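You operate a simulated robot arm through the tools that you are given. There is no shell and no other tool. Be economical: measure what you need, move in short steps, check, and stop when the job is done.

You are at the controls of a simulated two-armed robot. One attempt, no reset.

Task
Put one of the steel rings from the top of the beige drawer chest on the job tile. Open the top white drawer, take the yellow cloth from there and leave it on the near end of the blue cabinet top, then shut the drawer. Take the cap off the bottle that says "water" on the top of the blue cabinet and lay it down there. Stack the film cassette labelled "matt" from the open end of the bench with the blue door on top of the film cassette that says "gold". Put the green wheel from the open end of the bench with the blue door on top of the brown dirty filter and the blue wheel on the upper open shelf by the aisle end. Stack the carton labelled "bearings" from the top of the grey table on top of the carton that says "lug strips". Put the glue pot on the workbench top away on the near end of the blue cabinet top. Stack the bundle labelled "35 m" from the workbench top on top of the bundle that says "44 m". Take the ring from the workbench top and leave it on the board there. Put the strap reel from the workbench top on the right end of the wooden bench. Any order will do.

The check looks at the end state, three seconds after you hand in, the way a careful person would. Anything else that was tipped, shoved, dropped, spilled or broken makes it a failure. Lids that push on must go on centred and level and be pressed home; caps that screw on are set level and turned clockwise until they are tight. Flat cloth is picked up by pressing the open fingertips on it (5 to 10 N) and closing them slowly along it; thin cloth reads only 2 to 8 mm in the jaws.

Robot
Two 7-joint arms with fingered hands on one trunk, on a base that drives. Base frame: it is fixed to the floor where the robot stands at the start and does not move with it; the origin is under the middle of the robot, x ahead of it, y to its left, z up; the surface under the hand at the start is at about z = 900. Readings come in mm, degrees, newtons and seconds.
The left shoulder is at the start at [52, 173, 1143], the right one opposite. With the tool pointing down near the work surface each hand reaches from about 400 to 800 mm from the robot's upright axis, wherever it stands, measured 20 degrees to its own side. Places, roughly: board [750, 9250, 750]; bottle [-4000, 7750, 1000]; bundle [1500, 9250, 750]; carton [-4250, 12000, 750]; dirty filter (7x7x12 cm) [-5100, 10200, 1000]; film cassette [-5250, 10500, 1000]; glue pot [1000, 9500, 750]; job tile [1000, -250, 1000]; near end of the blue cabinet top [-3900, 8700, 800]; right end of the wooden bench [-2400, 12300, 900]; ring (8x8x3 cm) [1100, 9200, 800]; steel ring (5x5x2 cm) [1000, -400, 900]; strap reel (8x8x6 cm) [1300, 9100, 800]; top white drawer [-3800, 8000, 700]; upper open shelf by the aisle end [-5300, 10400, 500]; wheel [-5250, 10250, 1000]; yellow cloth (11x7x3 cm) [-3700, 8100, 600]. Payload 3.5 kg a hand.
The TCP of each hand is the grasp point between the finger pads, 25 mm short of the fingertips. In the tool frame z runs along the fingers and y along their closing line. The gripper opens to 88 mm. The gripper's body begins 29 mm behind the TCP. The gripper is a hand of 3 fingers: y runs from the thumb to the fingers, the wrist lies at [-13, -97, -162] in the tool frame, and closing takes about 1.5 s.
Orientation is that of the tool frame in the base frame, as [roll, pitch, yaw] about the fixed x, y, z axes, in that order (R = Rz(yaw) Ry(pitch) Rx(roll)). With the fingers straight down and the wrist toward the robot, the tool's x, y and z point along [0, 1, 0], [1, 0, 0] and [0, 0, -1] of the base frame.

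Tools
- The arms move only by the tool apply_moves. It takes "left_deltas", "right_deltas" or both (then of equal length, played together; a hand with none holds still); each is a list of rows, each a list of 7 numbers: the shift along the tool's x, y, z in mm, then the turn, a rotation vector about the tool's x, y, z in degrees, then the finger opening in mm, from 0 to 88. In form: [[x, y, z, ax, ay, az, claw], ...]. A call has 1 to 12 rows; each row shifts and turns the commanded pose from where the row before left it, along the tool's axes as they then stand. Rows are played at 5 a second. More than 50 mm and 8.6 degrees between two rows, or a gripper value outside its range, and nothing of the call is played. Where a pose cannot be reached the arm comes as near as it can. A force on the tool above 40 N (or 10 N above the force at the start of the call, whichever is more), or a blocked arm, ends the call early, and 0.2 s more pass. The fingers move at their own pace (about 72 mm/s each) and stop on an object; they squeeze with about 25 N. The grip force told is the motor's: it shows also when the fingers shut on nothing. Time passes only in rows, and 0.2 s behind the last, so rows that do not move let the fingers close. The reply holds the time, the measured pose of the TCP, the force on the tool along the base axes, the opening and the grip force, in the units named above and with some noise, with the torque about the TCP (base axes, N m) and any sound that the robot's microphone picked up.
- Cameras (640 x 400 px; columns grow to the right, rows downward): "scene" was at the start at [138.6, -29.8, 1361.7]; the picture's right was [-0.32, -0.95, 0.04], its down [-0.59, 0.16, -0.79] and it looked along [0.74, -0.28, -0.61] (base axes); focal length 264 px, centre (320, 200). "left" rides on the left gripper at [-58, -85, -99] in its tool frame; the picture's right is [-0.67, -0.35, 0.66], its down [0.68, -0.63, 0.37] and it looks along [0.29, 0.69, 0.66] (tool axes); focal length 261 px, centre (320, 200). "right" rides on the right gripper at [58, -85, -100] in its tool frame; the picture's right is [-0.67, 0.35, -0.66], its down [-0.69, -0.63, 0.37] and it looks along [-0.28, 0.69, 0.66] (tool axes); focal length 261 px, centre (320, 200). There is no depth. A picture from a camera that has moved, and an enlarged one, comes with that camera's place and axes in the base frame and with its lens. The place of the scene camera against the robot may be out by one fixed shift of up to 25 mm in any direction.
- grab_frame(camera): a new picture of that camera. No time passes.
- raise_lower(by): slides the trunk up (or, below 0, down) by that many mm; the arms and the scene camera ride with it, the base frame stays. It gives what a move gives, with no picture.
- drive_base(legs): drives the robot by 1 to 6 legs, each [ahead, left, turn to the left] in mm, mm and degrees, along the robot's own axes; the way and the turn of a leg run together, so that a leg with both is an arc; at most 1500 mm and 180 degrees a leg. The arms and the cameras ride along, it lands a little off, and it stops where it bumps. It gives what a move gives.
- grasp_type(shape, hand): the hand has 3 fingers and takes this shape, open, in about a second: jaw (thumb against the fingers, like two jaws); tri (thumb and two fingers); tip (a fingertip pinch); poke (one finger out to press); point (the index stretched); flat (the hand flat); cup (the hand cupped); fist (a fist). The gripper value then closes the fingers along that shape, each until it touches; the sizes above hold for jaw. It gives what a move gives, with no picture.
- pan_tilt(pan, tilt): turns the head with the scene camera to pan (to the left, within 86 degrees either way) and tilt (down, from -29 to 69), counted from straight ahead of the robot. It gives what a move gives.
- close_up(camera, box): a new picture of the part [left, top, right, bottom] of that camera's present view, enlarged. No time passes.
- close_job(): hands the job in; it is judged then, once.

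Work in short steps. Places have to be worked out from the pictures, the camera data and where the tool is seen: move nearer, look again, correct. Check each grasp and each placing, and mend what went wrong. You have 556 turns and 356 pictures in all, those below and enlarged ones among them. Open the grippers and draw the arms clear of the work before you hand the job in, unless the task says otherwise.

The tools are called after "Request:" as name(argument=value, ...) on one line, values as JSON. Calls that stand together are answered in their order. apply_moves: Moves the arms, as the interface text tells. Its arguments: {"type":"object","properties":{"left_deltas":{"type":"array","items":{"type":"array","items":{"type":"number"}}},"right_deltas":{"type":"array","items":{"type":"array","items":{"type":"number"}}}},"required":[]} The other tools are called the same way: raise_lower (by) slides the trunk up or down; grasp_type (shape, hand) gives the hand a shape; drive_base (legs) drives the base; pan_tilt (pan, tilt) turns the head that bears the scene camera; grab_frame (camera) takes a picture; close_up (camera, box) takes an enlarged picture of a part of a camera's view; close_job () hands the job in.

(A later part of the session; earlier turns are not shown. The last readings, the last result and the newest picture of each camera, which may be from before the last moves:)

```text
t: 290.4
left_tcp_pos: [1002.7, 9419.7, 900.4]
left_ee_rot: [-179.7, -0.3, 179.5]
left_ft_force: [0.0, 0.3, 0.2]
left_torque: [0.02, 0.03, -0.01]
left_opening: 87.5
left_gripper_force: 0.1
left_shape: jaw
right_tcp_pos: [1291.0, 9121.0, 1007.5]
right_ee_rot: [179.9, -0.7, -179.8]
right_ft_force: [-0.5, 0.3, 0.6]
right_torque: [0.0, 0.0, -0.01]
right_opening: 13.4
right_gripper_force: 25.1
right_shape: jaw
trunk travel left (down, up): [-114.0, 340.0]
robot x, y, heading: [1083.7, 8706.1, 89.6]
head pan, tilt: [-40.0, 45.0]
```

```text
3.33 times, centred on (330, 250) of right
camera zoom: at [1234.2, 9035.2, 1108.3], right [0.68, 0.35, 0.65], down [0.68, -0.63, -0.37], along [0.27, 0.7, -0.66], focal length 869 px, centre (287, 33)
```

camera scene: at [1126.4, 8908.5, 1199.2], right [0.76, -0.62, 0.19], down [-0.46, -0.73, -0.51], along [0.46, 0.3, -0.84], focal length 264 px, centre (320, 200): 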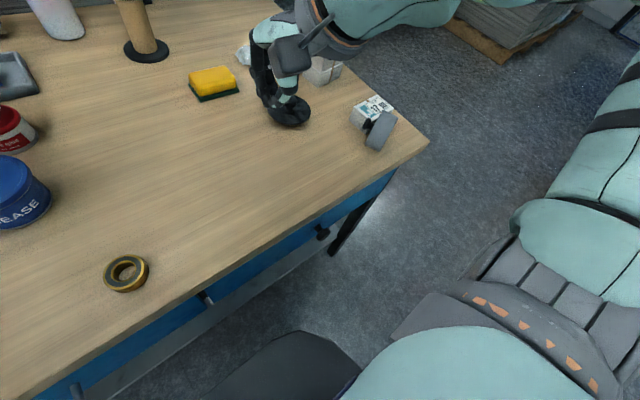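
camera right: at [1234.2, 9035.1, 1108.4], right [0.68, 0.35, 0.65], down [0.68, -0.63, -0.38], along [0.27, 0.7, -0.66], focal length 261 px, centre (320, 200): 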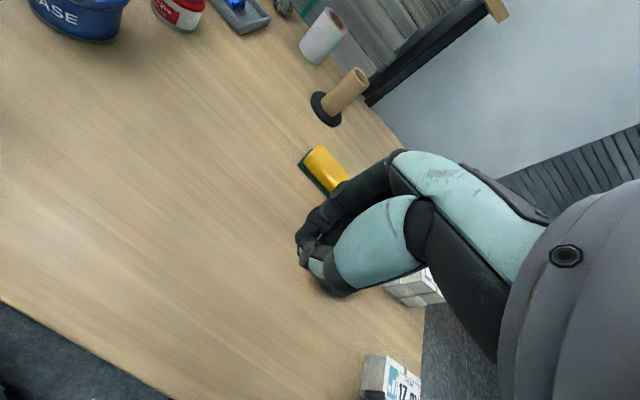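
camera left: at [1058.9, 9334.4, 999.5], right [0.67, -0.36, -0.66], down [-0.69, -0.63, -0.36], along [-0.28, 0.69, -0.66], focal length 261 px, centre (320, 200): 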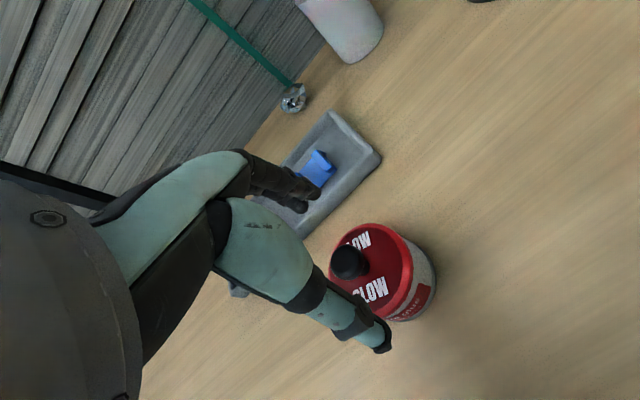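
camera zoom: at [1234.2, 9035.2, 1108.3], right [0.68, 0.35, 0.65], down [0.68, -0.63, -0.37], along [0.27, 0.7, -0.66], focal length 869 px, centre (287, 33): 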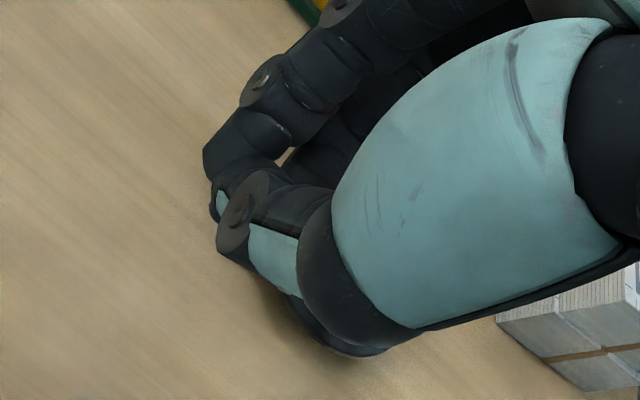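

Hand is empty; the reel stands on its rim against the unmoved 17 m bundle, knob intact. I will re-grip it across its faces near the top with the right hand. First I withdraw the left hand and drive right ~220 mm.

Request:
apply_moves(left_deltas=[[0, 0, -40, 0, 0, 0, 88], [0, 0, -40, 0, 0, 0, 88], [0, 0, -30, 0, 0, 0, 88], [0, -40, 0, 0, 0, 0, 88], [0, -40, 0, 0, 0, 0, 88], [0, -40, 0, 0, 0, 0, 88]], right_deltas=[[0, 0, 0, 0, 0, 0, 88], [0, 0, -10, 0, 0, 0, 88], [0, 0, 0, 0, 0, 0, 88], [0, 0, 0, 0, 0, 0, 88], [0, 0, 0, 0, 0, 0, 88], [0, 0, 0, 0, 0, 0, 88]])

Request:
drive_base(legs=[[-40, -220, 0]])

Request:
grab_frame(camera="right")

Request:
grab_frame(camera="scene")

```text
t: 291.8
left_tcp_pos: [1002.9, 9297.1, 1012.9]
left_ee_rot: [-179.9, -0.3, 179.6]
left_ft_force: [0.2, -1.1, 0.1]
left_torque: [0.0, 0.01, -0.03]
left_opening: 87.5
left_gripper_force: 0.1
left_shape: jaw
right_tcp_pos: [1291.6, 9120.8, 1019.8]
right_ee_rot: [179.9, -0.8, -179.8]
right_ft_force: [0.2, 0.2, 0.9]
right_torque: [0.01, -0.02, 0.01]
right_opening: 87.5
right_gripper_force: 0.0
right_shape: jaw
trunk travel left (down, up): [-114.0, 340.0]
robot x, y, heading: [1085.7, 8706.4, 89.8]
head pan, tilt: [-40.0, 45.0]
```

```text
t: 293.5
left_tcp_pos: [1223.8, 9258.0, 1012.3]
left_ee_rot: [-179.8, -0.2, 179.7]
left_ft_force: [0.1, 0.1, -0.1]
left_torque: [0.0, 0.0, 0.01]
left_opening: 87.5
left_gripper_force: 0.1
left_shape: jaw
right_tcp_pos: [1513.0, 9081.2, 1018.3]
right_ee_rot: [180.0, -0.6, -179.6]
right_ft_force: [-0.5, 0.4, -0.3]
right_torque: [0.0, 0.02, 0.02]
right_opening: 87.5
right_gripper_force: 0.1
right_shape: jaw
trunk travel left (down, up): [-114.0, 340.0]
robot x, y, heading: [1304.7, 8664.2, 89.8]
head pan, tilt: [-40.0, 45.0]
```

```text
232 pictures are left
camera right: at [1455.3, 8995.3, 1119.0], right [0.68, 0.35, 0.65], down [0.68, -0.63, -0.38], along [0.27, 0.7, -0.66], focal length 261 px, centre (320, 200)
```

right: 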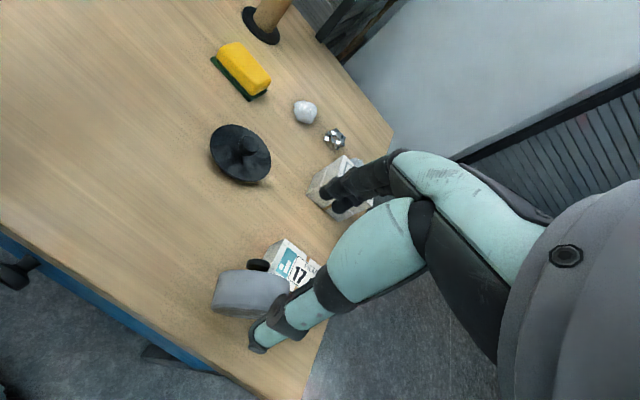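

```text
231 pictures are left
camera scene: at [1347.1, 8867.5, 1199.2], right [0.76, -0.62, 0.19], down [-0.46, -0.73, -0.51], along [0.46, 0.3, -0.84], focal length 264 px, centre (320, 200)
```

scene: 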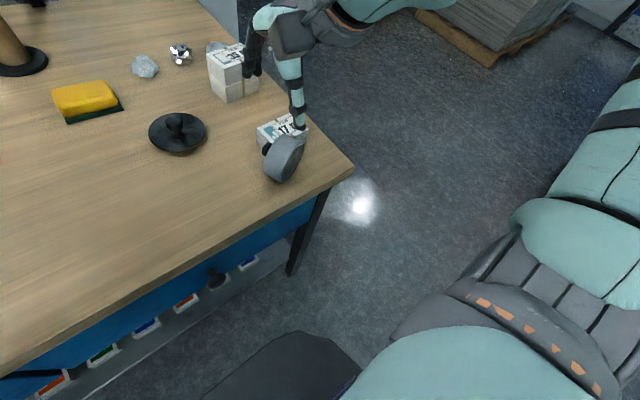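

The disc stands upright with its axis ~30° off; I rotate the right hand 30° and place it above the disc centre ≈(1556,9110).

Request:
apply_moves(right_deltas=[[0, 0, 0, 0, 0, -8, 88], [0, 0, 0, 0, 0, -8, 88], [0, 0, 0, 0, 0, -7, 88], [0, 0, 0, 0, 0, -7, 88], [-26, 2, 20, 0, 0, 0, 88], [-26, 2, 20, 0, 0, 0, 88], [0, 0, 20, 0, 0, 0, 88], [0, 0, 0, 0, 0, 0, 88]])

Request:
grab_frame(camera="right")

Request:
close_up(camera="scene", box=[200, 60, 360, 200])

```text
t: 295.3
left_tcp_pos: [1222.2, 9256.2, 1012.5]
left_ee_rot: [-179.8, -0.1, 179.7]
left_ft_force: [-0.4, 0.0, 0.9]
left_torque: [0.01, -0.01, -0.02]
left_opening: 87.7
left_gripper_force: 0.1
left_shape: jaw
right_tcp_pos: [1553.8, 9111.0, 958.5]
right_ee_rot: [179.5, -0.6, -149.7]
right_ft_force: [0.1, -0.4, -0.6]
right_torque: [-0.01, 0.01, -0.03]
right_opening: 87.3
right_gripper_force: 0.0
right_shape: jaw
trunk travel left (down, up): [-114.0, 340.0]
robot x, y, heading: [1306.7, 8666.5, 90.0]
head pan, tilt: [-40.0, 45.0]
```

```text
230 pictures are left
camera right: at [1547.0, 9008.1, 1057.7], right [0.41, 0.64, 0.65], down [0.9, -0.2, -0.38], along [-0.11, 0.74, -0.66], focal length 261 px, centre (320, 200)
```

right: 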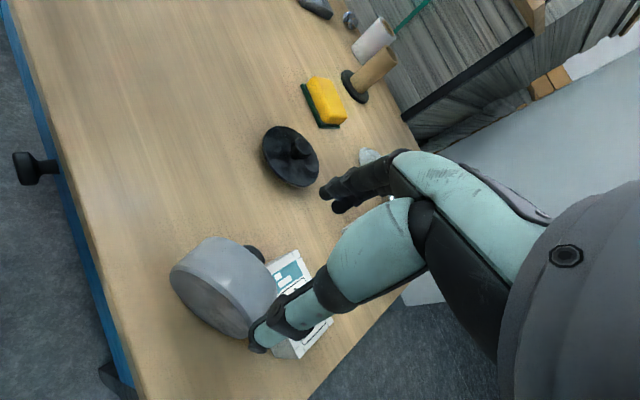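

```text
2.86 times, centred on (280, 130) of scene
camera zoom: at [1346.7, 8867.5, 1199.3], right [0.76, -0.62, 0.19], down [-0.46, -0.73, -0.51], along [0.46, 0.3, -0.84], focal length 754 px, centre (434, 400)
```

zoom: 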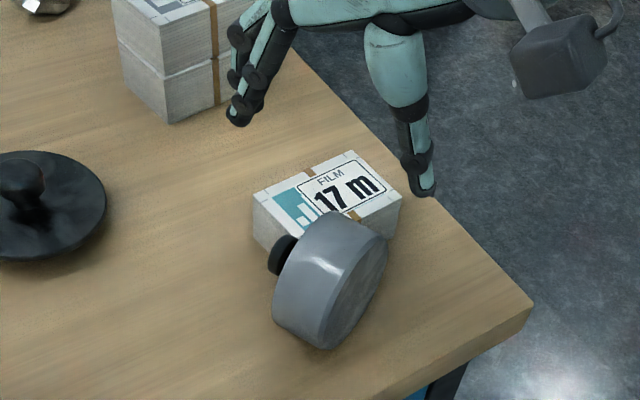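

I refine: top of disc centre ≈(1556,9092), axis ≈40°. Adjust and descend to z≈905.

Request:
apply_moves(right_deltas=[[0, 0, 0, 0, 0, -5, 88], [0, 0, 0, 0, 0, -5, 88], [11, -16, 15, 0, 0, 0, 88], [0, 0, 20, 0, 0, 0, 88], [0, 0, 18, 0, 0, 0, 88], [0, 0, 0, 0, 0, 0, 88]])

Request:
grab_frame(camera="right")

Request:
close_up(camera="scene", box=[200, 60, 360, 200])

```text
t: 296.7
left_tcp_pos: [1222.5, 9257.7, 1011.9]
left_ee_rot: [-179.8, -0.2, 179.7]
left_ft_force: [0.0, -0.6, 0.4]
left_torque: [0.04, 0.0, -0.01]
left_opening: 87.5
left_gripper_force: 0.1
left_shape: jaw
right_tcp_pos: [1541.4, 9093.1, 900.2]
right_ee_rot: [179.5, 0.0, -145.4]
right_ft_force: [0.2, -0.5, -0.5]
right_torque: [-0.02, 0.03, -0.03]
right_opening: 87.9
right_gripper_force: 0.1
right_shape: jaw
right hand out of reach, approached as far as the arm can: row 1, 2
trunk travel left (down, up): [-114.0, 340.0]
robot x, y, heading: [1306.0, 8664.2, 89.8]
head pan, tilt: [-40.0, 45.0]
```

```text
228 pictures are left
camera right: at [1541.8, 8989.3, 998.9], right [0.36, 0.66, 0.66], down [0.92, -0.13, -0.37], along [-0.16, 0.74, -0.66], focal length 261 px, centre (320, 200)
```

right: 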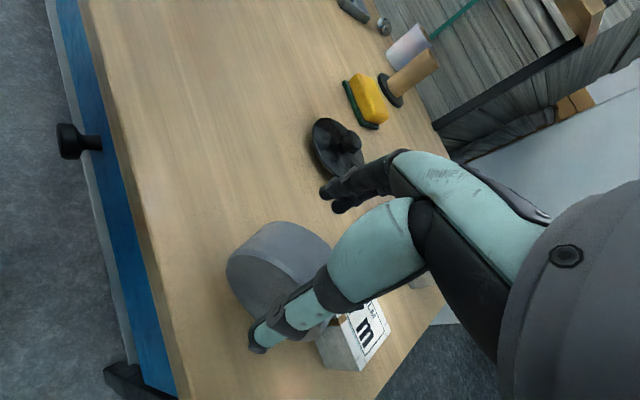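

```text
2.86 times, centred on (280, 130) of scene
camera zoom: at [1346.7, 8867.4, 1199.3], right [0.76, -0.62, 0.19], down [-0.46, -0.73, -0.51], along [0.46, 0.3, -0.84], focal length 754 px, centre (434, 400)
```

zoom: 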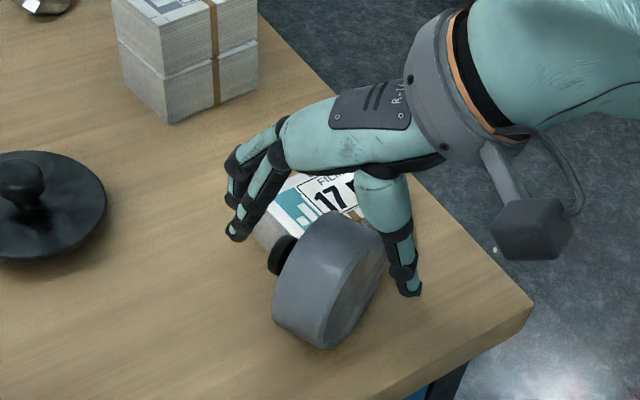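

Thumb and fingers straddle the disc. I lower 14 mm and close slowly.

Request:
apply_moves(right_deltas=[[0, 0, 7, 0, 0, 0, 88], [0, 0, 7, 0, 0, 0, 80], [0, 0, 0, 0, 0, 0, 70], [0, 0, 0, 0, 0, 0, 60], [0, 0, 0, 0, 0, 0, 50], [0, 0, 0, 0, 0, 0, 40], [0, 0, 0, 0, 0, 0, 30], [0, 0, 0, 0, 0, 0, 20], [0, 0, 0, 0, 0, 0, 10], [0, 0, 0, 0, 0, 0, 10]])

Request:
grab_frame(camera="right")

Request:
close_up(camera="scene", box=[200, 60, 360, 200])

```text
t: 298.9
left_tcp_pos: [1223.6, 9257.6, 1011.7]
left_ee_rot: [-179.8, -0.2, 179.7]
left_ft_force: [-0.9, -0.8, 0.1]
left_torque: [0.03, -0.02, -0.02]
left_opening: 87.6
left_gripper_force: 0.0
left_shape: jaw
right_tcp_pos: [1541.7, 9092.6, 886.2]
right_ee_rot: [179.6, 0.0, -145.5]
right_ft_force: [0.1, -0.7, 0.1]
right_torque: [0.01, 0.0, -0.05]
right_opening: 30.7
right_gripper_force: 24.8
right_shape: jaw
trunk travel left (down, up): [-114.0, 340.0]
robot x, y, heading: [1306.9, 8659.9, 89.7]
head pan, tilt: [-40.0, 45.0]
```

```text
226 pictures are left
camera right: at [1541.1, 8989.4, 984.9], right [0.36, 0.66, 0.66], down [0.92, -0.13, -0.37], along [-0.16, 0.74, -0.66], focal length 261 px, centre (320, 200)
```

right: 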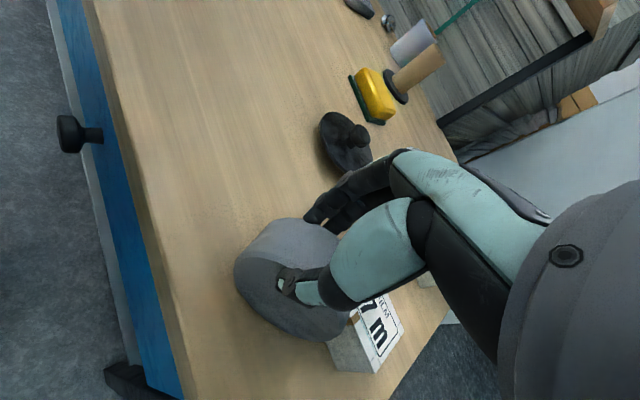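

```text
2.86 times, centred on (280, 130) of scene
camera zoom: at [1346.7, 8867.6, 1199.2], right [0.76, -0.62, 0.19], down [-0.46, -0.73, -0.51], along [0.46, 0.3, -0.84], focal length 754 px, centre (434, 400)
```

zoom: 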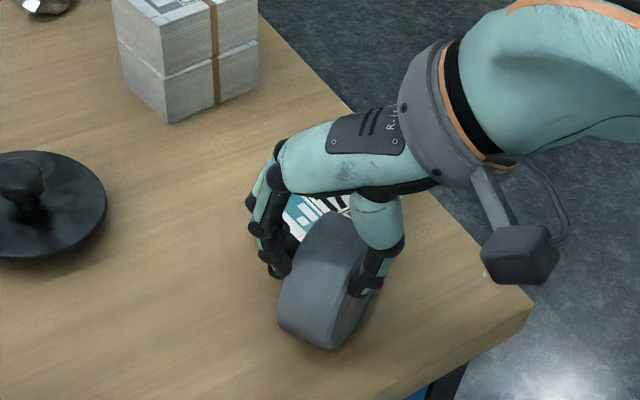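

Gripped across the faces (30.7 mm). Lift slowly.

Request:
apply_moves(right_deltas=[[0, 0, -10, 0, 0, 0, 10], [0, 0, -15, 0, 0, 0, 10], [0, 0, -20, 0, 0, 0, 10], [0, 0, -20, 0, 0, 0, 10], [0, 0, 0, 0, 0, 0, 10]])

Request:
grab_frame(camera="right")

Request:
grab_frame(camera="scene")

```text
t: 300.1
left_tcp_pos: [1222.7, 9258.4, 1011.2]
left_ee_rot: [-179.8, -0.3, 179.7]
left_ft_force: [-0.6, 0.3, 0.0]
left_torque: [0.02, 0.04, 0.01]
left_opening: 87.5
left_gripper_force: 0.1
left_shape: jaw
right_tcp_pos: [1540.5, 9092.9, 950.6]
right_ee_rot: [179.6, -0.2, -145.3]
right_ft_force: [0.3, -0.6, -2.7]
right_torque: [-0.03, 0.04, 0.02]
right_opening: 30.5
right_gripper_force: 25.2
right_shape: jaw
trunk travel left (down, up): [-114.0, 340.0]
robot x, y, heading: [1305.8, 8666.8, 89.9]
head pan, tilt: [-40.0, 45.0]
```

```text
224 pictures are left
camera right: at [1542.2, 8988.6, 1049.5], right [0.36, 0.66, 0.66], down [0.92, -0.13, -0.37], along [-0.16, 0.74, -0.66], focal length 261 px, centre (320, 200)
```

right: 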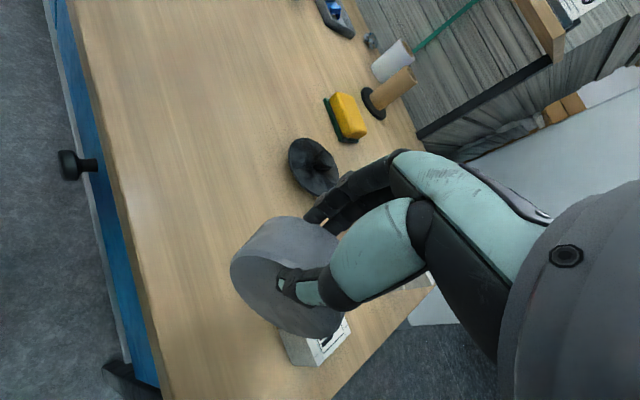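

```text
223 pictures are left
camera scene: at [1346.7, 8867.9, 1199.2], right [0.76, -0.62, 0.19], down [-0.46, -0.73, -0.51], along [0.46, 0.3, -0.84], focal length 264 px, centre (320, 200)
```

scene: 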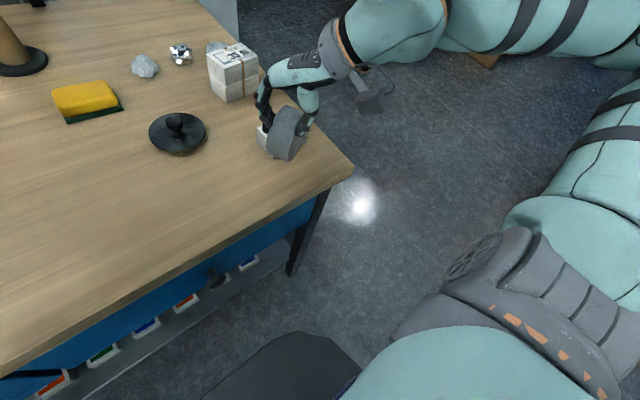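

Reel is held (2.7 N). To lay it flat again with the knob up, I bring it to the clear centre of the bench: raise, then drive left.

Request:
apply_moves(right_deltas=[[0, 0, -20, 0, 0, 0, 10], [0, 0, -20, 0, 0, 0, 10], [0, 0, 0, 0, 0, 0, 10]])

Request:
drive_base(legs=[[20, 200, 0]])

Request:
apply_moves(right_deltas=[[10, 20, 0, 6, 0, 0, 10], [10, 20, 0, 6, 0, 0, 10], [10, 20, 0, 6, 0, 0, 10], [0, 10, 0, 6, 0, 0, 10], [0, 0, 0, 0, 0, 0, 10]])

Request:
grab_frame(camera="scene")

```text
t: 300.9
left_tcp_pos: [1222.7, 9256.4, 1012.6]
left_ee_rot: [-179.8, -0.2, 179.8]
left_ft_force: [1.1, -0.3, -0.6]
left_torque: [0.03, 0.01, -0.01]
left_opening: 87.6
left_gripper_force: 0.1
left_shape: jaw
right_tcp_pos: [1534.7, 9088.2, 987.6]
right_ee_rot: [179.3, 0.0, -146.0]
right_ft_force: [-0.6, 0.9, -2.8]
right_torque: [-0.04, -0.01, 0.02]
right_opening: 30.8
right_gripper_force: 24.4
right_shape: jaw
right hand out of reach, approached as far as the arm can: row 2
trunk travel left (down, up): [-114.0, 340.0]
robot x, y, heading: [1306.7, 8665.6, 89.8]
head pan, tilt: [-40.0, 45.0]
```

```text
t: 302.5
left_tcp_pos: [1018.3, 9278.1, 1013.2]
left_ee_rot: [-179.7, -0.1, 179.5]
left_ft_force: [-1.1, -0.2, 0.0]
left_torque: [0.04, -0.05, 0.02]
left_opening: 87.6
left_gripper_force: 0.1
left_shape: jaw
right_tcp_pos: [1329.9, 9109.8, 988.7]
right_ee_rot: [179.2, 0.1, -146.0]
right_ft_force: [-0.5, 0.3, -1.6]
right_torque: [-0.06, 0.0, -0.03]
right_opening: 30.5
right_gripper_force: 25.2
right_shape: jaw
trunk travel left (down, up): [-114.0, 340.0]
robot x, y, heading: [1104.0, 8682.0, 89.7]
head pan, tilt: [-40.0, 45.0]
```

```text
t: 303.7
left_tcp_pos: [1017.7, 9278.3, 1012.3]
left_ee_rot: [-179.8, -0.2, 179.6]
left_ft_force: [-0.4, 0.2, 0.9]
left_torque: [0.0, -0.02, -0.01]
left_opening: 87.9
left_gripper_force: 0.0
left_shape: jaw
right_tcp_pos: [1292.8, 9123.3, 977.0]
right_ee_rot: [-164.9, 0.7, -148.1]
right_ft_force: [0.1, 0.5, -2.4]
right_torque: [0.06, 0.01, 0.01]
right_opening: 30.5
right_gripper_force: 24.5
right_shape: jaw
right hand out of reach, approached as far as the arm can: row 2, 3, 4
trunk travel left (down, up): [-114.0, 340.0]
robot x, y, heading: [1102.2, 8682.8, 90.0]
head pan, tilt: [-40.0, 45.0]
```

```text
222 pictures are left
camera scene: at [1141.7, 8888.2, 1199.3], right [0.76, -0.62, 0.19], down [-0.46, -0.73, -0.51], along [0.46, 0.3, -0.84], focal length 264 px, centre (320, 200)
```

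scene: 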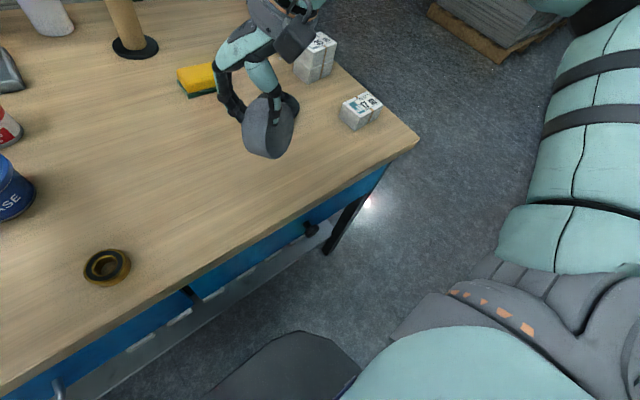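

Wrong tilt direction; I need the opposite (fingers pointing forward-down). I straighten yaw and tilt back the other way.

Request:
apply_moves(right_deltas=[[0, 5, -5, -6, 0, 5, 10], [0, 5, -5, -6, 0, 5, 10], [0, 5, -5, -4, 0, 6, 10], [0, 10, 0, 0, 0, 8, 10], [0, 10, 0, 0, 0, 6, 10], [0, 0, 0, 0, 0, 0, 10]])

Request:
apply_moves(right_deltas=[[0, 15, 0, -6, 0, 0, 10], [0, 15, 0, -6, 0, 0, 10], [0, 15, 0, -6, 0, 0, 10], [0, 15, 0, -6, 0, 0, 10], [0, 10, 0, -6, 0, 0, 10], [0, 0, 0, 0, 0, 0, 10]])

Request:
grab_frame(camera="scene")

Request:
grab_frame(camera="right")

```text
t: 305.1
left_tcp_pos: [1018.5, 9277.7, 1011.5]
left_ee_rot: [-179.8, -0.2, 179.7]
left_ft_force: [0.5, 0.3, 0.3]
left_torque: [0.02, -0.03, -0.04]
left_opening: 87.9
left_gripper_force: 0.1
left_shape: jaw
right_tcp_pos: [1280.8, 9159.0, 989.5]
right_ee_rot: [-180.0, 2.5, -176.3]
right_ft_force: [0.4, 0.3, -2.5]
right_torque: [0.0, 0.05, 0.01]
right_opening: 30.9
right_gripper_force: 24.9
right_shape: jaw
trunk travel left (down, up): [-114.0, 340.0]
robot x, y, heading: [1098.2, 8688.5, 89.9]
head pan, tilt: [-40.0, 45.0]
```

```text
t: 306.5
left_tcp_pos: [1017.7, 9278.5, 1011.9]
left_ee_rot: [-179.8, -0.2, 179.6]
left_ft_force: [0.8, 0.0, 0.1]
left_torque: [0.0, -0.05, 0.02]
left_opening: 87.7
left_gripper_force: 0.2
left_shape: jaw
right_tcp_pos: [1274.8, 9225.2, 1005.5]
right_ee_rot: [150.0, 2.5, -176.1]
right_ft_force: [0.3, 0.5, -2.2]
right_torque: [-0.06, 0.06, 0.01]
right_opening: 30.4
right_gripper_force: 24.9
right_shape: jaw
trunk travel left (down, up): [-114.0, 340.0]
robot x, y, heading: [1098.9, 8684.2, 89.5]
head pan, tilt: [-40.0, 45.0]
```

```text
221 pictures are left
camera scene: at [1141.8, 8888.3, 1199.2], right [0.76, -0.62, 0.19], down [-0.46, -0.73, -0.51], along [0.46, 0.3, -0.84], focal length 264 px, centre (320, 200)
```

scene: 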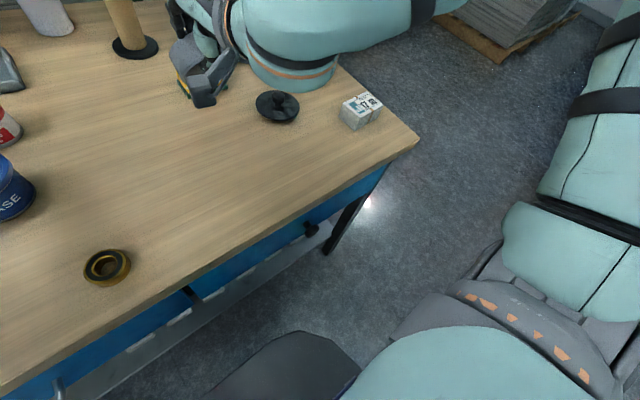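

```text
220 pictures are left
camera right: at [1223.0, 9097.9, 1045.8], right [0.64, 0.02, 0.77], down [0.73, -0.31, -0.6], along [0.23, 0.95, -0.21], focal length 261 px, centre (320, 200)
```

right: 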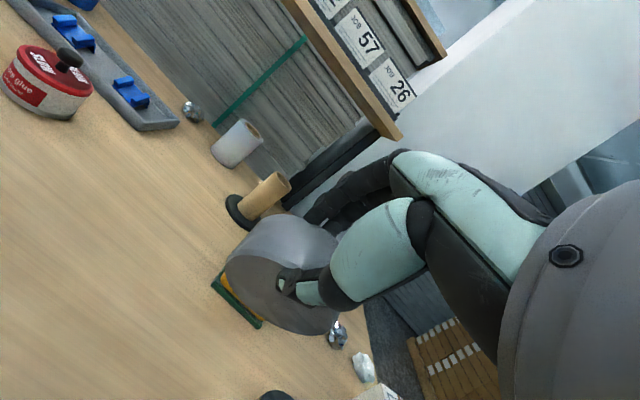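

The reel tilts well. I tilt to 45° and lower it until its rim nearly touches.

Request:
apply_moves(right_deltas=[[0, 0, 0, -5, 0, 0, 10], [0, 0, 0, -5, 0, 0, 10], [0, 0, 0, -5, 0, 0, 10], [0, -27, 15, 0, 0, 0, 10], [0, -27, 15, 0, 0, 0, 10], [0, -27, 15, 0, 0, 0, 10], [0, -20, 10, 0, 0, 0, 10], [0, 0, 0, 0, 0, 0, 10]])

Request:
pan_tilt(pan=-20, tilt=45)

Request:
grab_frame(camera="scene")

```text
t: 308.3
left_tcp_pos: [1019.0, 9278.4, 1012.6]
left_ee_rot: [-179.9, -0.3, 179.6]
left_ft_force: [-0.2, 0.0, -0.3]
left_torque: [-0.04, 0.02, -0.04]
left_opening: 87.8
left_gripper_force: 0.1
left_shape: jaw
right_tcp_pos: [1275.8, 9210.4, 1002.6]
right_ee_rot: [145.8, 2.5, -176.3]
right_ft_force: [-0.3, -0.2, -2.1]
right_torque: [-0.09, 0.02, 0.02]
right_opening: 30.3
right_gripper_force: 24.9
right_shape: jaw
right hand out of reach, approached as far as the arm can: row 2, 3, 4, 5, 6, 7
trunk travel left (down, up): [-114.0, 340.0]
robot x, y, heading: [1103.9, 8685.5, 89.7]
head pan, tilt: [-40.0, 45.0]
```

```text
t: 309.2
left_tcp_pos: [1018.0, 9278.7, 1011.5]
left_ee_rot: [-179.8, -0.3, 179.6]
left_ft_force: [-0.5, -0.2, 0.4]
left_torque: [0.04, 0.01, -0.02]
left_opening: 87.7
left_gripper_force: 0.0
left_shape: jaw
right_tcp_pos: [1276.1, 9210.8, 1001.6]
right_ee_rot: [145.8, 2.6, -176.3]
right_ft_force: [-0.4, 0.1, -2.8]
right_torque: [-0.04, 0.05, -0.03]
right_opening: 30.6
right_gripper_force: 25.1
right_shape: jaw
trunk travel left (down, up): [-114.0, 340.0]
robot x, y, heading: [1102.5, 8684.8, 89.6]
head pan, tilt: [-20.0, 45.0]
```

```text
219 pictures are left
camera scene: at [1117.6, 8902.0, 1195.0], right [0.94, -0.33, 0.1], down [-0.25, -0.84, -0.48], along [0.24, 0.42, -0.87], focal length 264 px, centre (320, 200)
```

scene: 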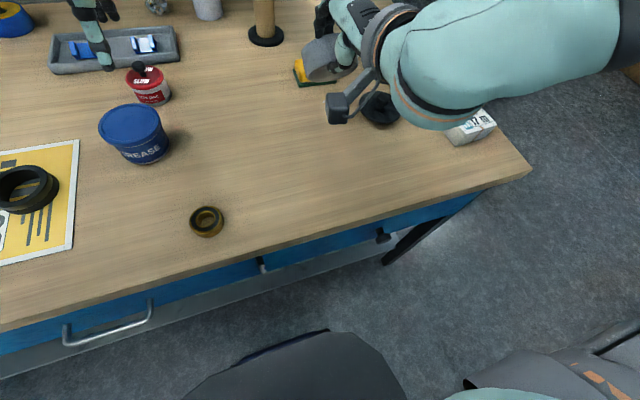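

Tilt is limited to ~34°. I lower until the rim touches, then let it recline on the thumb and lower it gently.

Request:
apply_moves(right_deltas=[[0, -16, 25, 0, 0, 0, 10], [0, -16, 25, 0, 0, 0, 10], [0, -16, 25, 0, 0, 0, 10], [0, -8, 12, 0, 0, 0, 10], [0, 0, 0, 0, 0, 0, 10]])

Request:
grab_frame(camera="scene")

Request:
grab_frame(camera="left")

```text
t: 310.4
left_tcp_pos: [1018.8, 9277.4, 1013.4]
left_ee_rot: [-179.7, -0.1, 179.6]
left_ft_force: [-0.5, 0.2, 0.0]
left_torque: [-0.02, 0.02, 0.02]
left_opening: 87.8
left_gripper_force: 0.0
left_shape: jaw
right_tcp_pos: [1275.6, 9210.1, 1002.4]
right_ee_rot: [145.9, 2.6, -176.4]
right_ft_force: [-0.5, 1.0, -2.5]
right_torque: [-0.09, 0.02, -0.02]
right_opening: 30.6
right_gripper_force: 24.5
right_shape: jaw
right hand out of reach, approached as far as the arm can: row 1, 2, 3, 4
trunk travel left (down, up): [-114.0, 340.0]
robot x, y, heading: [1095.0, 8683.9, 89.7]
head pan, tilt: [-20.0, 45.0]
```

```text
218 pictures are left
camera scene: at [1117.5, 8902.0, 1195.0], right [0.94, -0.33, 0.1], down [-0.25, -0.84, -0.48], along [0.24, 0.42, -0.87], focal length 264 px, centre (320, 200)
```

scene: 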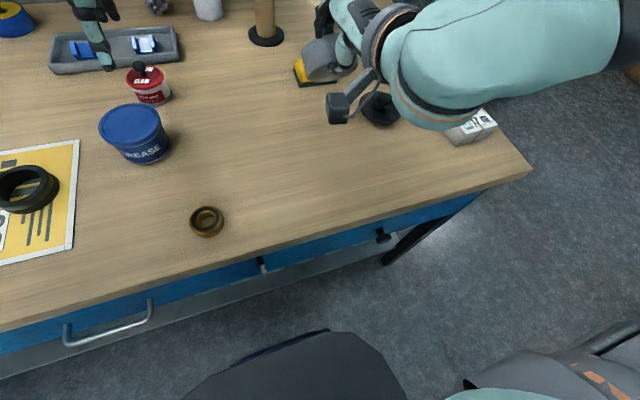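

```text
217 pictures are left
camera left: at [1075.2, 9193.2, 1111.4], right [0.67, -0.35, -0.66], down [-0.69, -0.63, -0.36], along [-0.28, 0.69, -0.66], focal length 261 px, centre (320, 200)
```

left: 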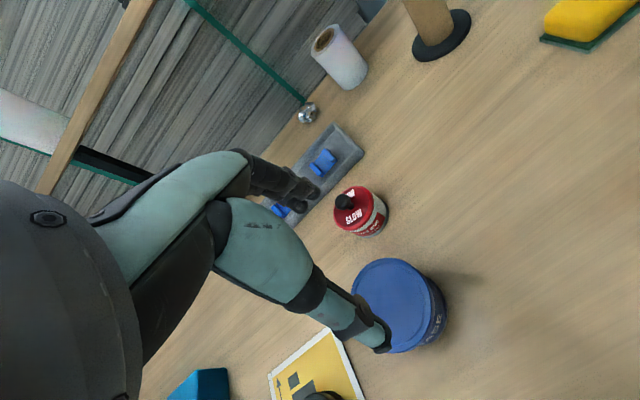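

The arm is at a joint limit, so I lower with the trunk instead: raise the left hand first, then lower the trunk 100 mm.

Request:
apply_moves(left_deltas=[[0, 0, -40, 0, 0, 0, 88], [0, 0, -40, 0, 0, 0, 88], [0, 0, -40, 0, 0, 0, 88], [0, 0, 0, 0, 0, 0, 88]])

Request:
raise_lower(by=-100)

Request:
grab_frame(camera="scene")

```text
t: 311.4
left_tcp_pos: [1019.7, 9278.4, 1130.5]
left_ee_rot: [-179.9, -0.2, 179.6]
left_ft_force: [0.1, -0.1, -0.4]
left_torque: [0.0, 0.0, 0.04]
left_opening: 87.4
left_gripper_force: 0.1
left_shape: jaw
right_tcp_pos: [1276.7, 9209.5, 1002.1]
right_ee_rot: [146.0, 2.6, -176.3]
right_ft_force: [0.1, 0.3, -2.9]
right_torque: [-0.04, 0.0, 0.0]
right_opening: 30.3
right_gripper_force: 25.1
right_shape: jaw
trunk travel left (down, up): [-114.0, 340.0]
robot x, y, heading: [1100.9, 8685.8, 89.8]
head pan, tilt: [-20.0, 45.0]
```

```text
t: 312.7
left_tcp_pos: [1018.7, 9276.8, 1034.9]
left_ee_rot: [180.0, -0.1, 179.6]
left_ft_force: [-0.1, -1.0, 0.1]
left_torque: [0.0, 0.0, 0.02]
left_opening: 87.6
left_gripper_force: 0.0
left_shape: jaw
right_tcp_pos: [1277.0, 9213.8, 892.8]
right_ee_rot: [146.6, 2.5, -176.2]
right_ft_force: [-0.1, 0.5, -1.2]
right_torque: [-0.04, 0.01, 0.0]
right_opening: 30.2
right_gripper_force: 25.1
right_shape: jaw
trunk travel left (down, up): [-14.0, 440.0]
robot x, y, heading: [1102.3, 8684.0, 89.8]
head pan, tilt: [-20.0, 45.0]
```

```text
216 pictures are left
camera scene: at [1117.5, 8987.9, 1037.2], right [0.94, -0.3, 0.17], down [-0.25, -0.92, -0.3], along [0.24, 0.24, -0.94], focal length 264 px, centre (320, 200)
```

scene: 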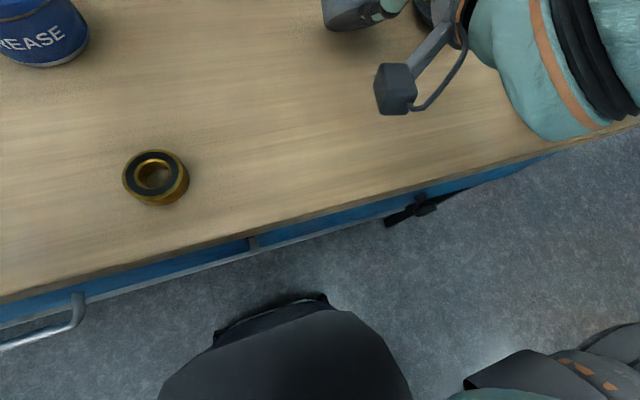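

A bit more: lower 8 mm and look at the reel.

Request:
raise_lower(by=-8)

Request:
pan_tilt(pan=-28, tilt=20)

Request:
grab_frame(camera="scene")

```text
t: 313.3
left_tcp_pos: [1017.6, 9274.9, 1027.7]
left_ee_rot: [-179.9, -0.1, 179.7]
left_ft_force: [0.5, -0.4, 0.1]
left_torque: [0.02, -0.02, -0.03]
left_opening: 87.9
left_gripper_force: 0.1
left_shape: jaw
right_tcp_pos: [1274.6, 9217.3, 881.6]
right_ee_rot: [146.8, 2.4, -176.0]
right_ft_force: [-4.8, -2.6, 16.7]
right_torque: [0.35, 0.04, 0.09]
right_opening: 31.7
right_gripper_force: 25.7
right_shape: jaw
trunk travel left (down, up): [-6.0, 448.0]
robot x, y, heading: [1101.1, 8689.5, 89.9]
head pan, tilt: [-20.0, 45.0]
```

```text
t: 314.1
left_tcp_pos: [1017.8, 9276.3, 1026.9]
left_ee_rot: [180.0, 0.0, 179.6]
left_ft_force: [0.5, 0.5, 0.1]
left_torque: [-0.01, -0.02, -0.01]
left_opening: 87.6
left_gripper_force: 0.2
left_shape: jaw
right_tcp_pos: [1273.4, 9217.1, 881.6]
right_ee_rot: [147.0, 2.4, -176.2]
right_ft_force: [-5.2, -3.1, 21.5]
right_torque: [0.44, 0.06, 0.13]
right_opening: 32.1
right_gripper_force: 25.3
right_shape: jaw
trunk travel left (down, up): [-6.0, 448.0]
robot x, y, heading: [1099.5, 8687.3, 89.6]
head pan, tilt: [-28.0, 20.0]
```

```text
215 pictures are left
camera scene: at [1132.3, 9018.3, 1054.3], right [0.88, -0.41, 0.23], down [-0.16, -0.73, -0.66], along [0.44, 0.55, -0.71], focal length 264 px, centre (320, 200)
```

scene: 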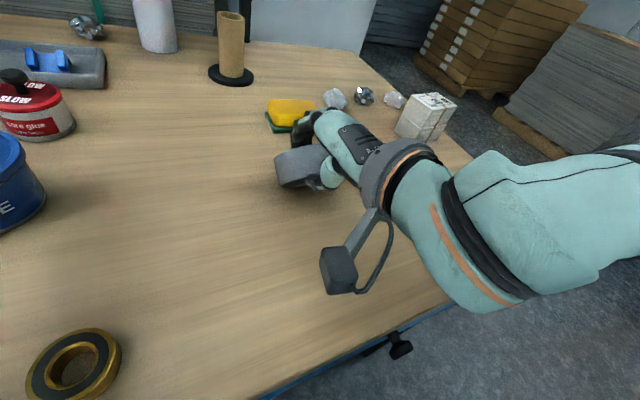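

Rim is on the bench. I ease up 4 mm and open the fingers slowly so the reel reclines on the thumb.

Request:
raise_lower(by=5)

Request:
apply_moves(right_deltas=[[0, 0, 0, 0, 0, 0, 34], [0, 0, 0, 0, 0, 0, 38], [0, 0, 0, 0, 0, 0, 42], [0, 0, 0, 0, 0, 0, 48], [0, 0, 0, 0, 0, 0, 54], [0, 0, 0, 0, 0, 0, 60]])

Request:
grab_frame(camera="scene")

Request:
grab_frame(camera="right")

```text
t: 314.7
left_tcp_pos: [1018.9, 9278.1, 1029.2]
left_ee_rot: [-179.8, -0.2, 179.5]
left_ft_force: [0.1, -0.1, -0.1]
left_torque: [-0.02, 0.0, 0.0]
left_opening: 87.8
left_gripper_force: 0.0
left_shape: jaw
right_tcp_pos: [1275.2, 9219.3, 884.0]
right_ee_rot: [147.2, 2.4, -176.2]
right_ft_force: [-1.4, -1.1, 5.4]
right_torque: [0.05, -0.02, 0.06]
right_opening: 31.4
right_gripper_force: 24.5
right_shape: jaw
trunk travel left (down, up): [-11.0, 443.0]
robot x, y, heading: [1102.4, 8684.8, 89.6]
head pan, tilt: [-28.0, 20.0]
```

```text
t: 316.1
left_tcp_pos: [1019.6, 9277.6, 1029.6]
left_ee_rot: [-179.9, -0.1, 179.6]
left_ft_force: [0.2, -0.1, -0.3]
left_torque: [0.01, -0.01, -0.01]
left_opening: 87.6
left_gripper_force: 0.1
left_shape: jaw
right_tcp_pos: [1275.8, 9219.7, 883.7]
right_ee_rot: [147.2, 2.4, -176.2]
right_ft_force: [-0.2, 0.7, -0.3]
right_torque: [0.0, -0.01, -0.01]
right_opening: 59.6
right_gripper_force: 0.1
right_shape: jaw
trunk travel left (down, up): [-11.0, 443.0]
robot x, y, heading: [1100.4, 8686.4, 90.0]
head pan, tilt: [-28.0, 20.0]
```

```text
214 pictures are left
camera scene: at [1133.8, 9016.3, 1062.0], right [0.88, -0.41, 0.23], down [-0.16, -0.72, -0.67], along [0.44, 0.55, -0.7], focal length 264 px, centre (320, 200)
```

scene: 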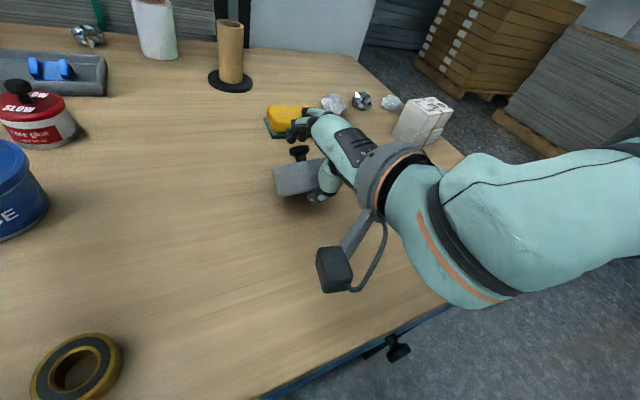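

```text
213 pictures are left
camera right: at [1223.9, 9089.8, 919.5], right [0.64, -0.02, 0.77], down [0.73, -0.28, -0.62], along [0.23, 0.96, -0.17], focal length 261 px, centre (320, 200)
```

right: 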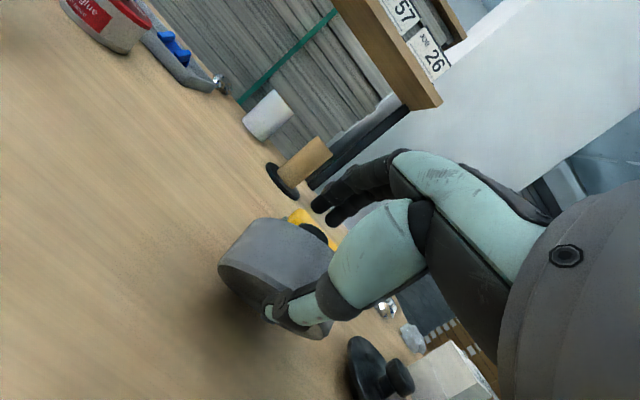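

The reel reclines on the thumb, knob up. I draw the hand back toward the robot so it settles flat.

Request:
apply_moves(right_deltas=[[0, -8, -5, 0, 0, 0, 60], [0, -8, -5, 0, 0, 0, 60], [0, -8, -5, 0, 0, 0, 60], [0, -8, -5, 0, 0, 0, 60], [0, 0, 0, 0, 0, 0, 60]])

Request:
grab_frame(camera="scene")

```text
t: 317.3
left_tcp_pos: [1018.0, 9278.5, 1029.5]
left_ee_rot: [-179.8, -0.2, 179.6]
left_ft_force: [-0.5, 0.4, 0.0]
left_torque: [0.05, -0.02, 0.0]
left_opening: 87.6
left_gripper_force: 0.0
left_shape: jaw
right_tcp_pos: [1274.4, 9219.8, 885.3]
right_ee_rot: [147.3, 2.4, -176.1]
right_ft_force: [-0.2, 0.3, -0.9]
right_torque: [-0.01, -0.01, 0.01]
right_opening: 59.9
right_gripper_force: 0.1
right_shape: jaw
right hand out of reach, approached as far as the arm can: row 1, 2, 3, 4
trunk travel left (down, up): [-11.0, 443.0]
robot x, y, heading: [1097.0, 8684.8, 90.0]
head pan, tilt: [-28.0, 20.0]
```

```text
212 pictures are left
camera scene: at [1133.8, 9016.3, 1062.0], right [0.88, -0.41, 0.23], down [-0.16, -0.72, -0.67], along [0.44, 0.55, -0.7], focal length 264 px, centre (320, 200)
```

scene: 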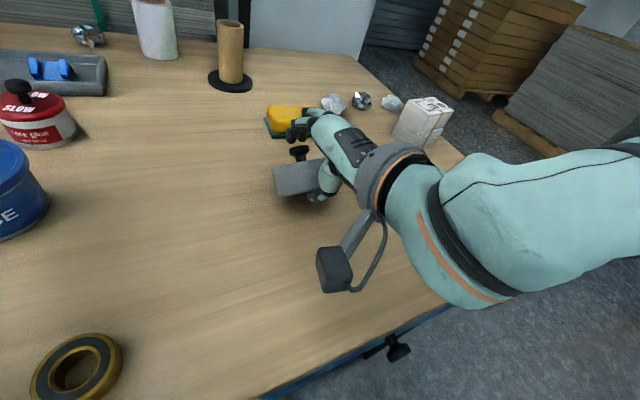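

The arm is at its limit; I open fully, then back the base away slowly.

Request:
apply_moves(right_deltas=[[0, 0, 0, 0, 0, 0, 68], [0, 0, 0, 0, 0, 0, 76], [0, 0, 0, 0, 0, 0, 84], [0, 0, 0, 0, 0, 0, 88], [0, 0, 0, 0, 0, 0, 88]])

Request:
grab_frame(camera="right")

Request:
drive_base(legs=[[-40, 0, 0]])

Request:
grab_frame(camera="scene")

```text
t: 318.5
left_tcp_pos: [1018.9, 9278.6, 1029.0]
left_ee_rot: [-179.8, -0.2, 179.6]
left_ft_force: [0.7, 0.2, 0.6]
left_torque: [-0.01, 0.03, -0.03]
left_opening: 87.5
left_gripper_force: 0.1
left_shape: jaw
right_tcp_pos: [1274.6, 9220.2, 884.9]
right_ee_rot: [147.3, 2.4, -176.2]
right_ft_force: [0.0, -0.2, 0.9]
right_torque: [0.0, 0.02, 0.0]
right_opening: 87.8
right_gripper_force: 0.1
right_shape: jaw
trunk travel left (down, up): [-11.0, 443.0]
robot x, y, heading: [1102.0, 8687.5, 89.8]
head pan, tilt: [-28.0, 20.0]
```

```text
211 pictures are left
camera right: at [1223.9, 9089.8, 919.5], right [0.64, -0.02, 0.77], down [0.73, -0.28, -0.62], along [0.23, 0.96, -0.17], focal length 261 px, centre (320, 200)
```

right: 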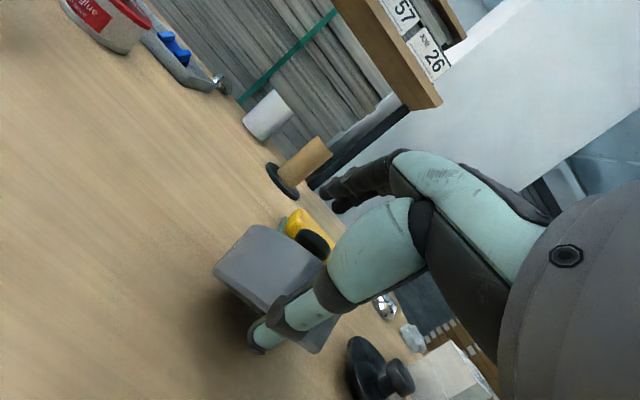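

```text
t: 319.4
left_tcp_pos: [1018.5, 9237.6, 1029.0]
left_ee_rot: [-179.9, -0.1, 179.6]
left_ft_force: [0.6, 0.5, 0.8]
left_torque: [0.05, 0.0, 0.03]
left_opening: 87.7
left_gripper_force: 0.1
left_shape: jaw
right_tcp_pos: [1275.9, 9180.0, 883.8]
right_ee_rot: [147.2, 2.5, -176.2]
right_ft_force: [0.6, 0.3, -0.3]
right_torque: [0.0, -0.04, 0.02]
right_opening: 88.1
right_gripper_force: 0.1
right_shape: jaw
trunk travel left (down, up): [-11.0, 443.0]
robot x, y, heading: [1098.5, 8642.9, 89.5]
head pan, tilt: [-28.0, 20.0]
```

```text
210 pictures are left
camera scene: at [1133.8, 8976.2, 1062.1], right [0.88, -0.41, 0.23], down [-0.16, -0.72, -0.67], along [0.44, 0.55, -0.7], focal length 264 px, centre (320, 200)
```

scene: 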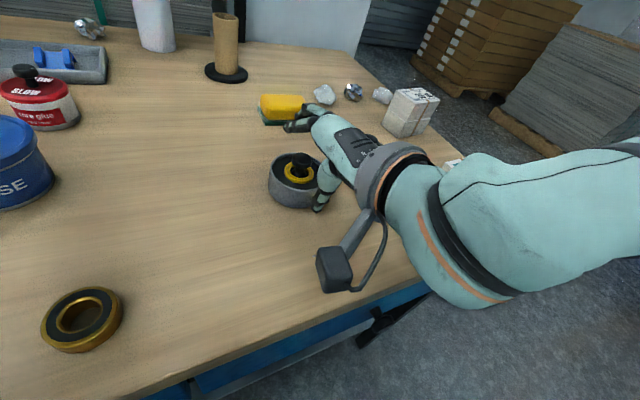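

The reel lies flat, knob up. I raise the trunk by 100 mm and level the right hand.

Request:
raise_lower(by=100)

Request:
apply_moves(right_deltas=[[0, 0, -10, 6, 0, 0, 88], [0, 0, -10, 6, 0, 0, 88], [0, 0, -10, 6, 0, 0, 88], [0, 0, 0, 6, 0, 0, 88], [0, 0, 0, 6, 0, 0, 88], [0, 0, 0, 2.5, -2, 0, 88], [0, 0, 0, 0, 0, 0, 88]])

Request:
pan_tilt(pan=-20, tilt=45)

Request:
grab_frame(camera="right")

Request:
grab_frame(camera="scene")

```text
t: 320.7
left_tcp_pos: [1018.2, 9240.8, 1128.2]
left_ee_rot: [-179.7, -0.2, 179.7]
left_ft_force: [0.2, -0.5, 0.3]
left_torque: [-0.02, 0.01, 0.02]
left_opening: 87.8
left_gripper_force: 0.1
left_shape: jaw
right_tcp_pos: [1274.3, 9179.8, 989.1]
right_ee_rot: [147.5, 2.5, -176.2]
right_ft_force: [0.3, -0.7, -0.1]
right_torque: [0.0, -0.02, 0.0]
right_opening: 87.8
right_gripper_force: 0.0
right_shape: jaw
trunk travel left (down, up): [-111.0, 343.0]
robot x, y, heading: [1095.6, 8642.8, 89.7]
head pan, tilt: [-28.0, 20.0]
```

```text
t: 322.3
left_tcp_pos: [1018.7, 9238.9, 1129.4]
left_ee_rot: [-179.8, -0.2, 179.6]
left_ft_force: [-0.9, -0.6, -0.4]
left_torque: [0.0, -0.01, 0.0]
left_opening: 87.8
left_gripper_force: 0.0
left_shape: jaw
right_tcp_pos: [1275.1, 9165.7, 1015.7]
right_ee_rot: [179.9, 4.4, -176.3]
right_ft_force: [-0.1, -0.4, 0.6]
right_torque: [0.0, -0.01, -0.01]
right_opening: 88.0
right_gripper_force: 0.0
right_shape: jaw
trunk travel left (down, up): [-111.0, 343.0]
robot x, y, heading: [1096.3, 8644.0, 89.8]
head pan, tilt: [-28.0, 20.0]
```

```text
t: 323.2
left_tcp_pos: [1019.3, 9239.5, 1129.7]
left_ee_rot: [-179.8, -0.2, 179.6]
left_ft_force: [-0.4, 0.5, 0.0]
left_torque: [-0.03, -0.01, 0.02]
left_opening: 87.8
left_gripper_force: 0.1
left_shape: jaw
right_tcp_pos: [1274.8, 9165.3, 1015.3]
right_ee_rot: [179.8, 4.4, -176.3]
right_ft_force: [-0.4, -0.4, -0.7]
right_torque: [-0.01, -0.01, -0.01]
right_opening: 88.1
right_gripper_force: 0.1
right_shape: jaw
trunk travel left (down, up): [-111.0, 343.0]
robot x, y, heading: [1099.8, 8642.3, 89.6]
head pan, tilt: [-20.0, 45.0]
```

```text
209 pictures are left
camera right: at [1214.5, 9075.8, 1109.0], right [0.59, 0.39, 0.71], down [0.75, -0.58, -0.31], along [0.29, 0.72, -0.63], focal length 261 px, centre (320, 200)
```

right: 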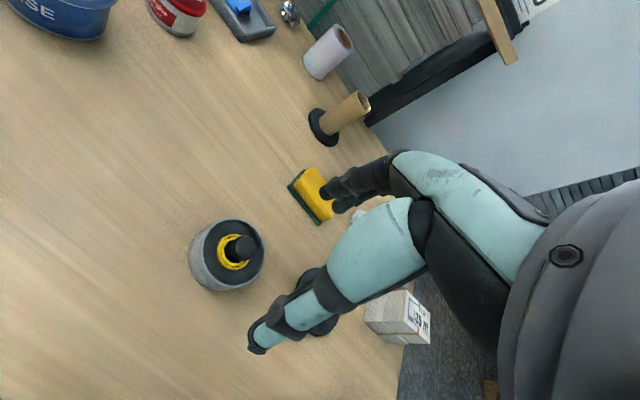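

```text
208 pictures are left
camera scene: at [1117.4, 8864.8, 1190.7], right [0.94, -0.33, 0.1], down [-0.25, -0.85, -0.47], along [0.24, 0.42, -0.88], focal length 264 px, centre (320, 200)
```

scene: 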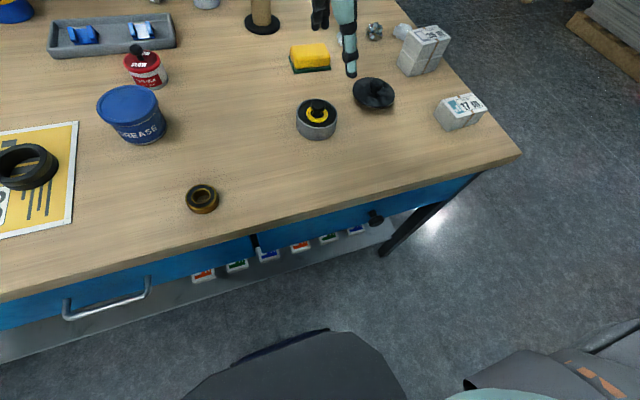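

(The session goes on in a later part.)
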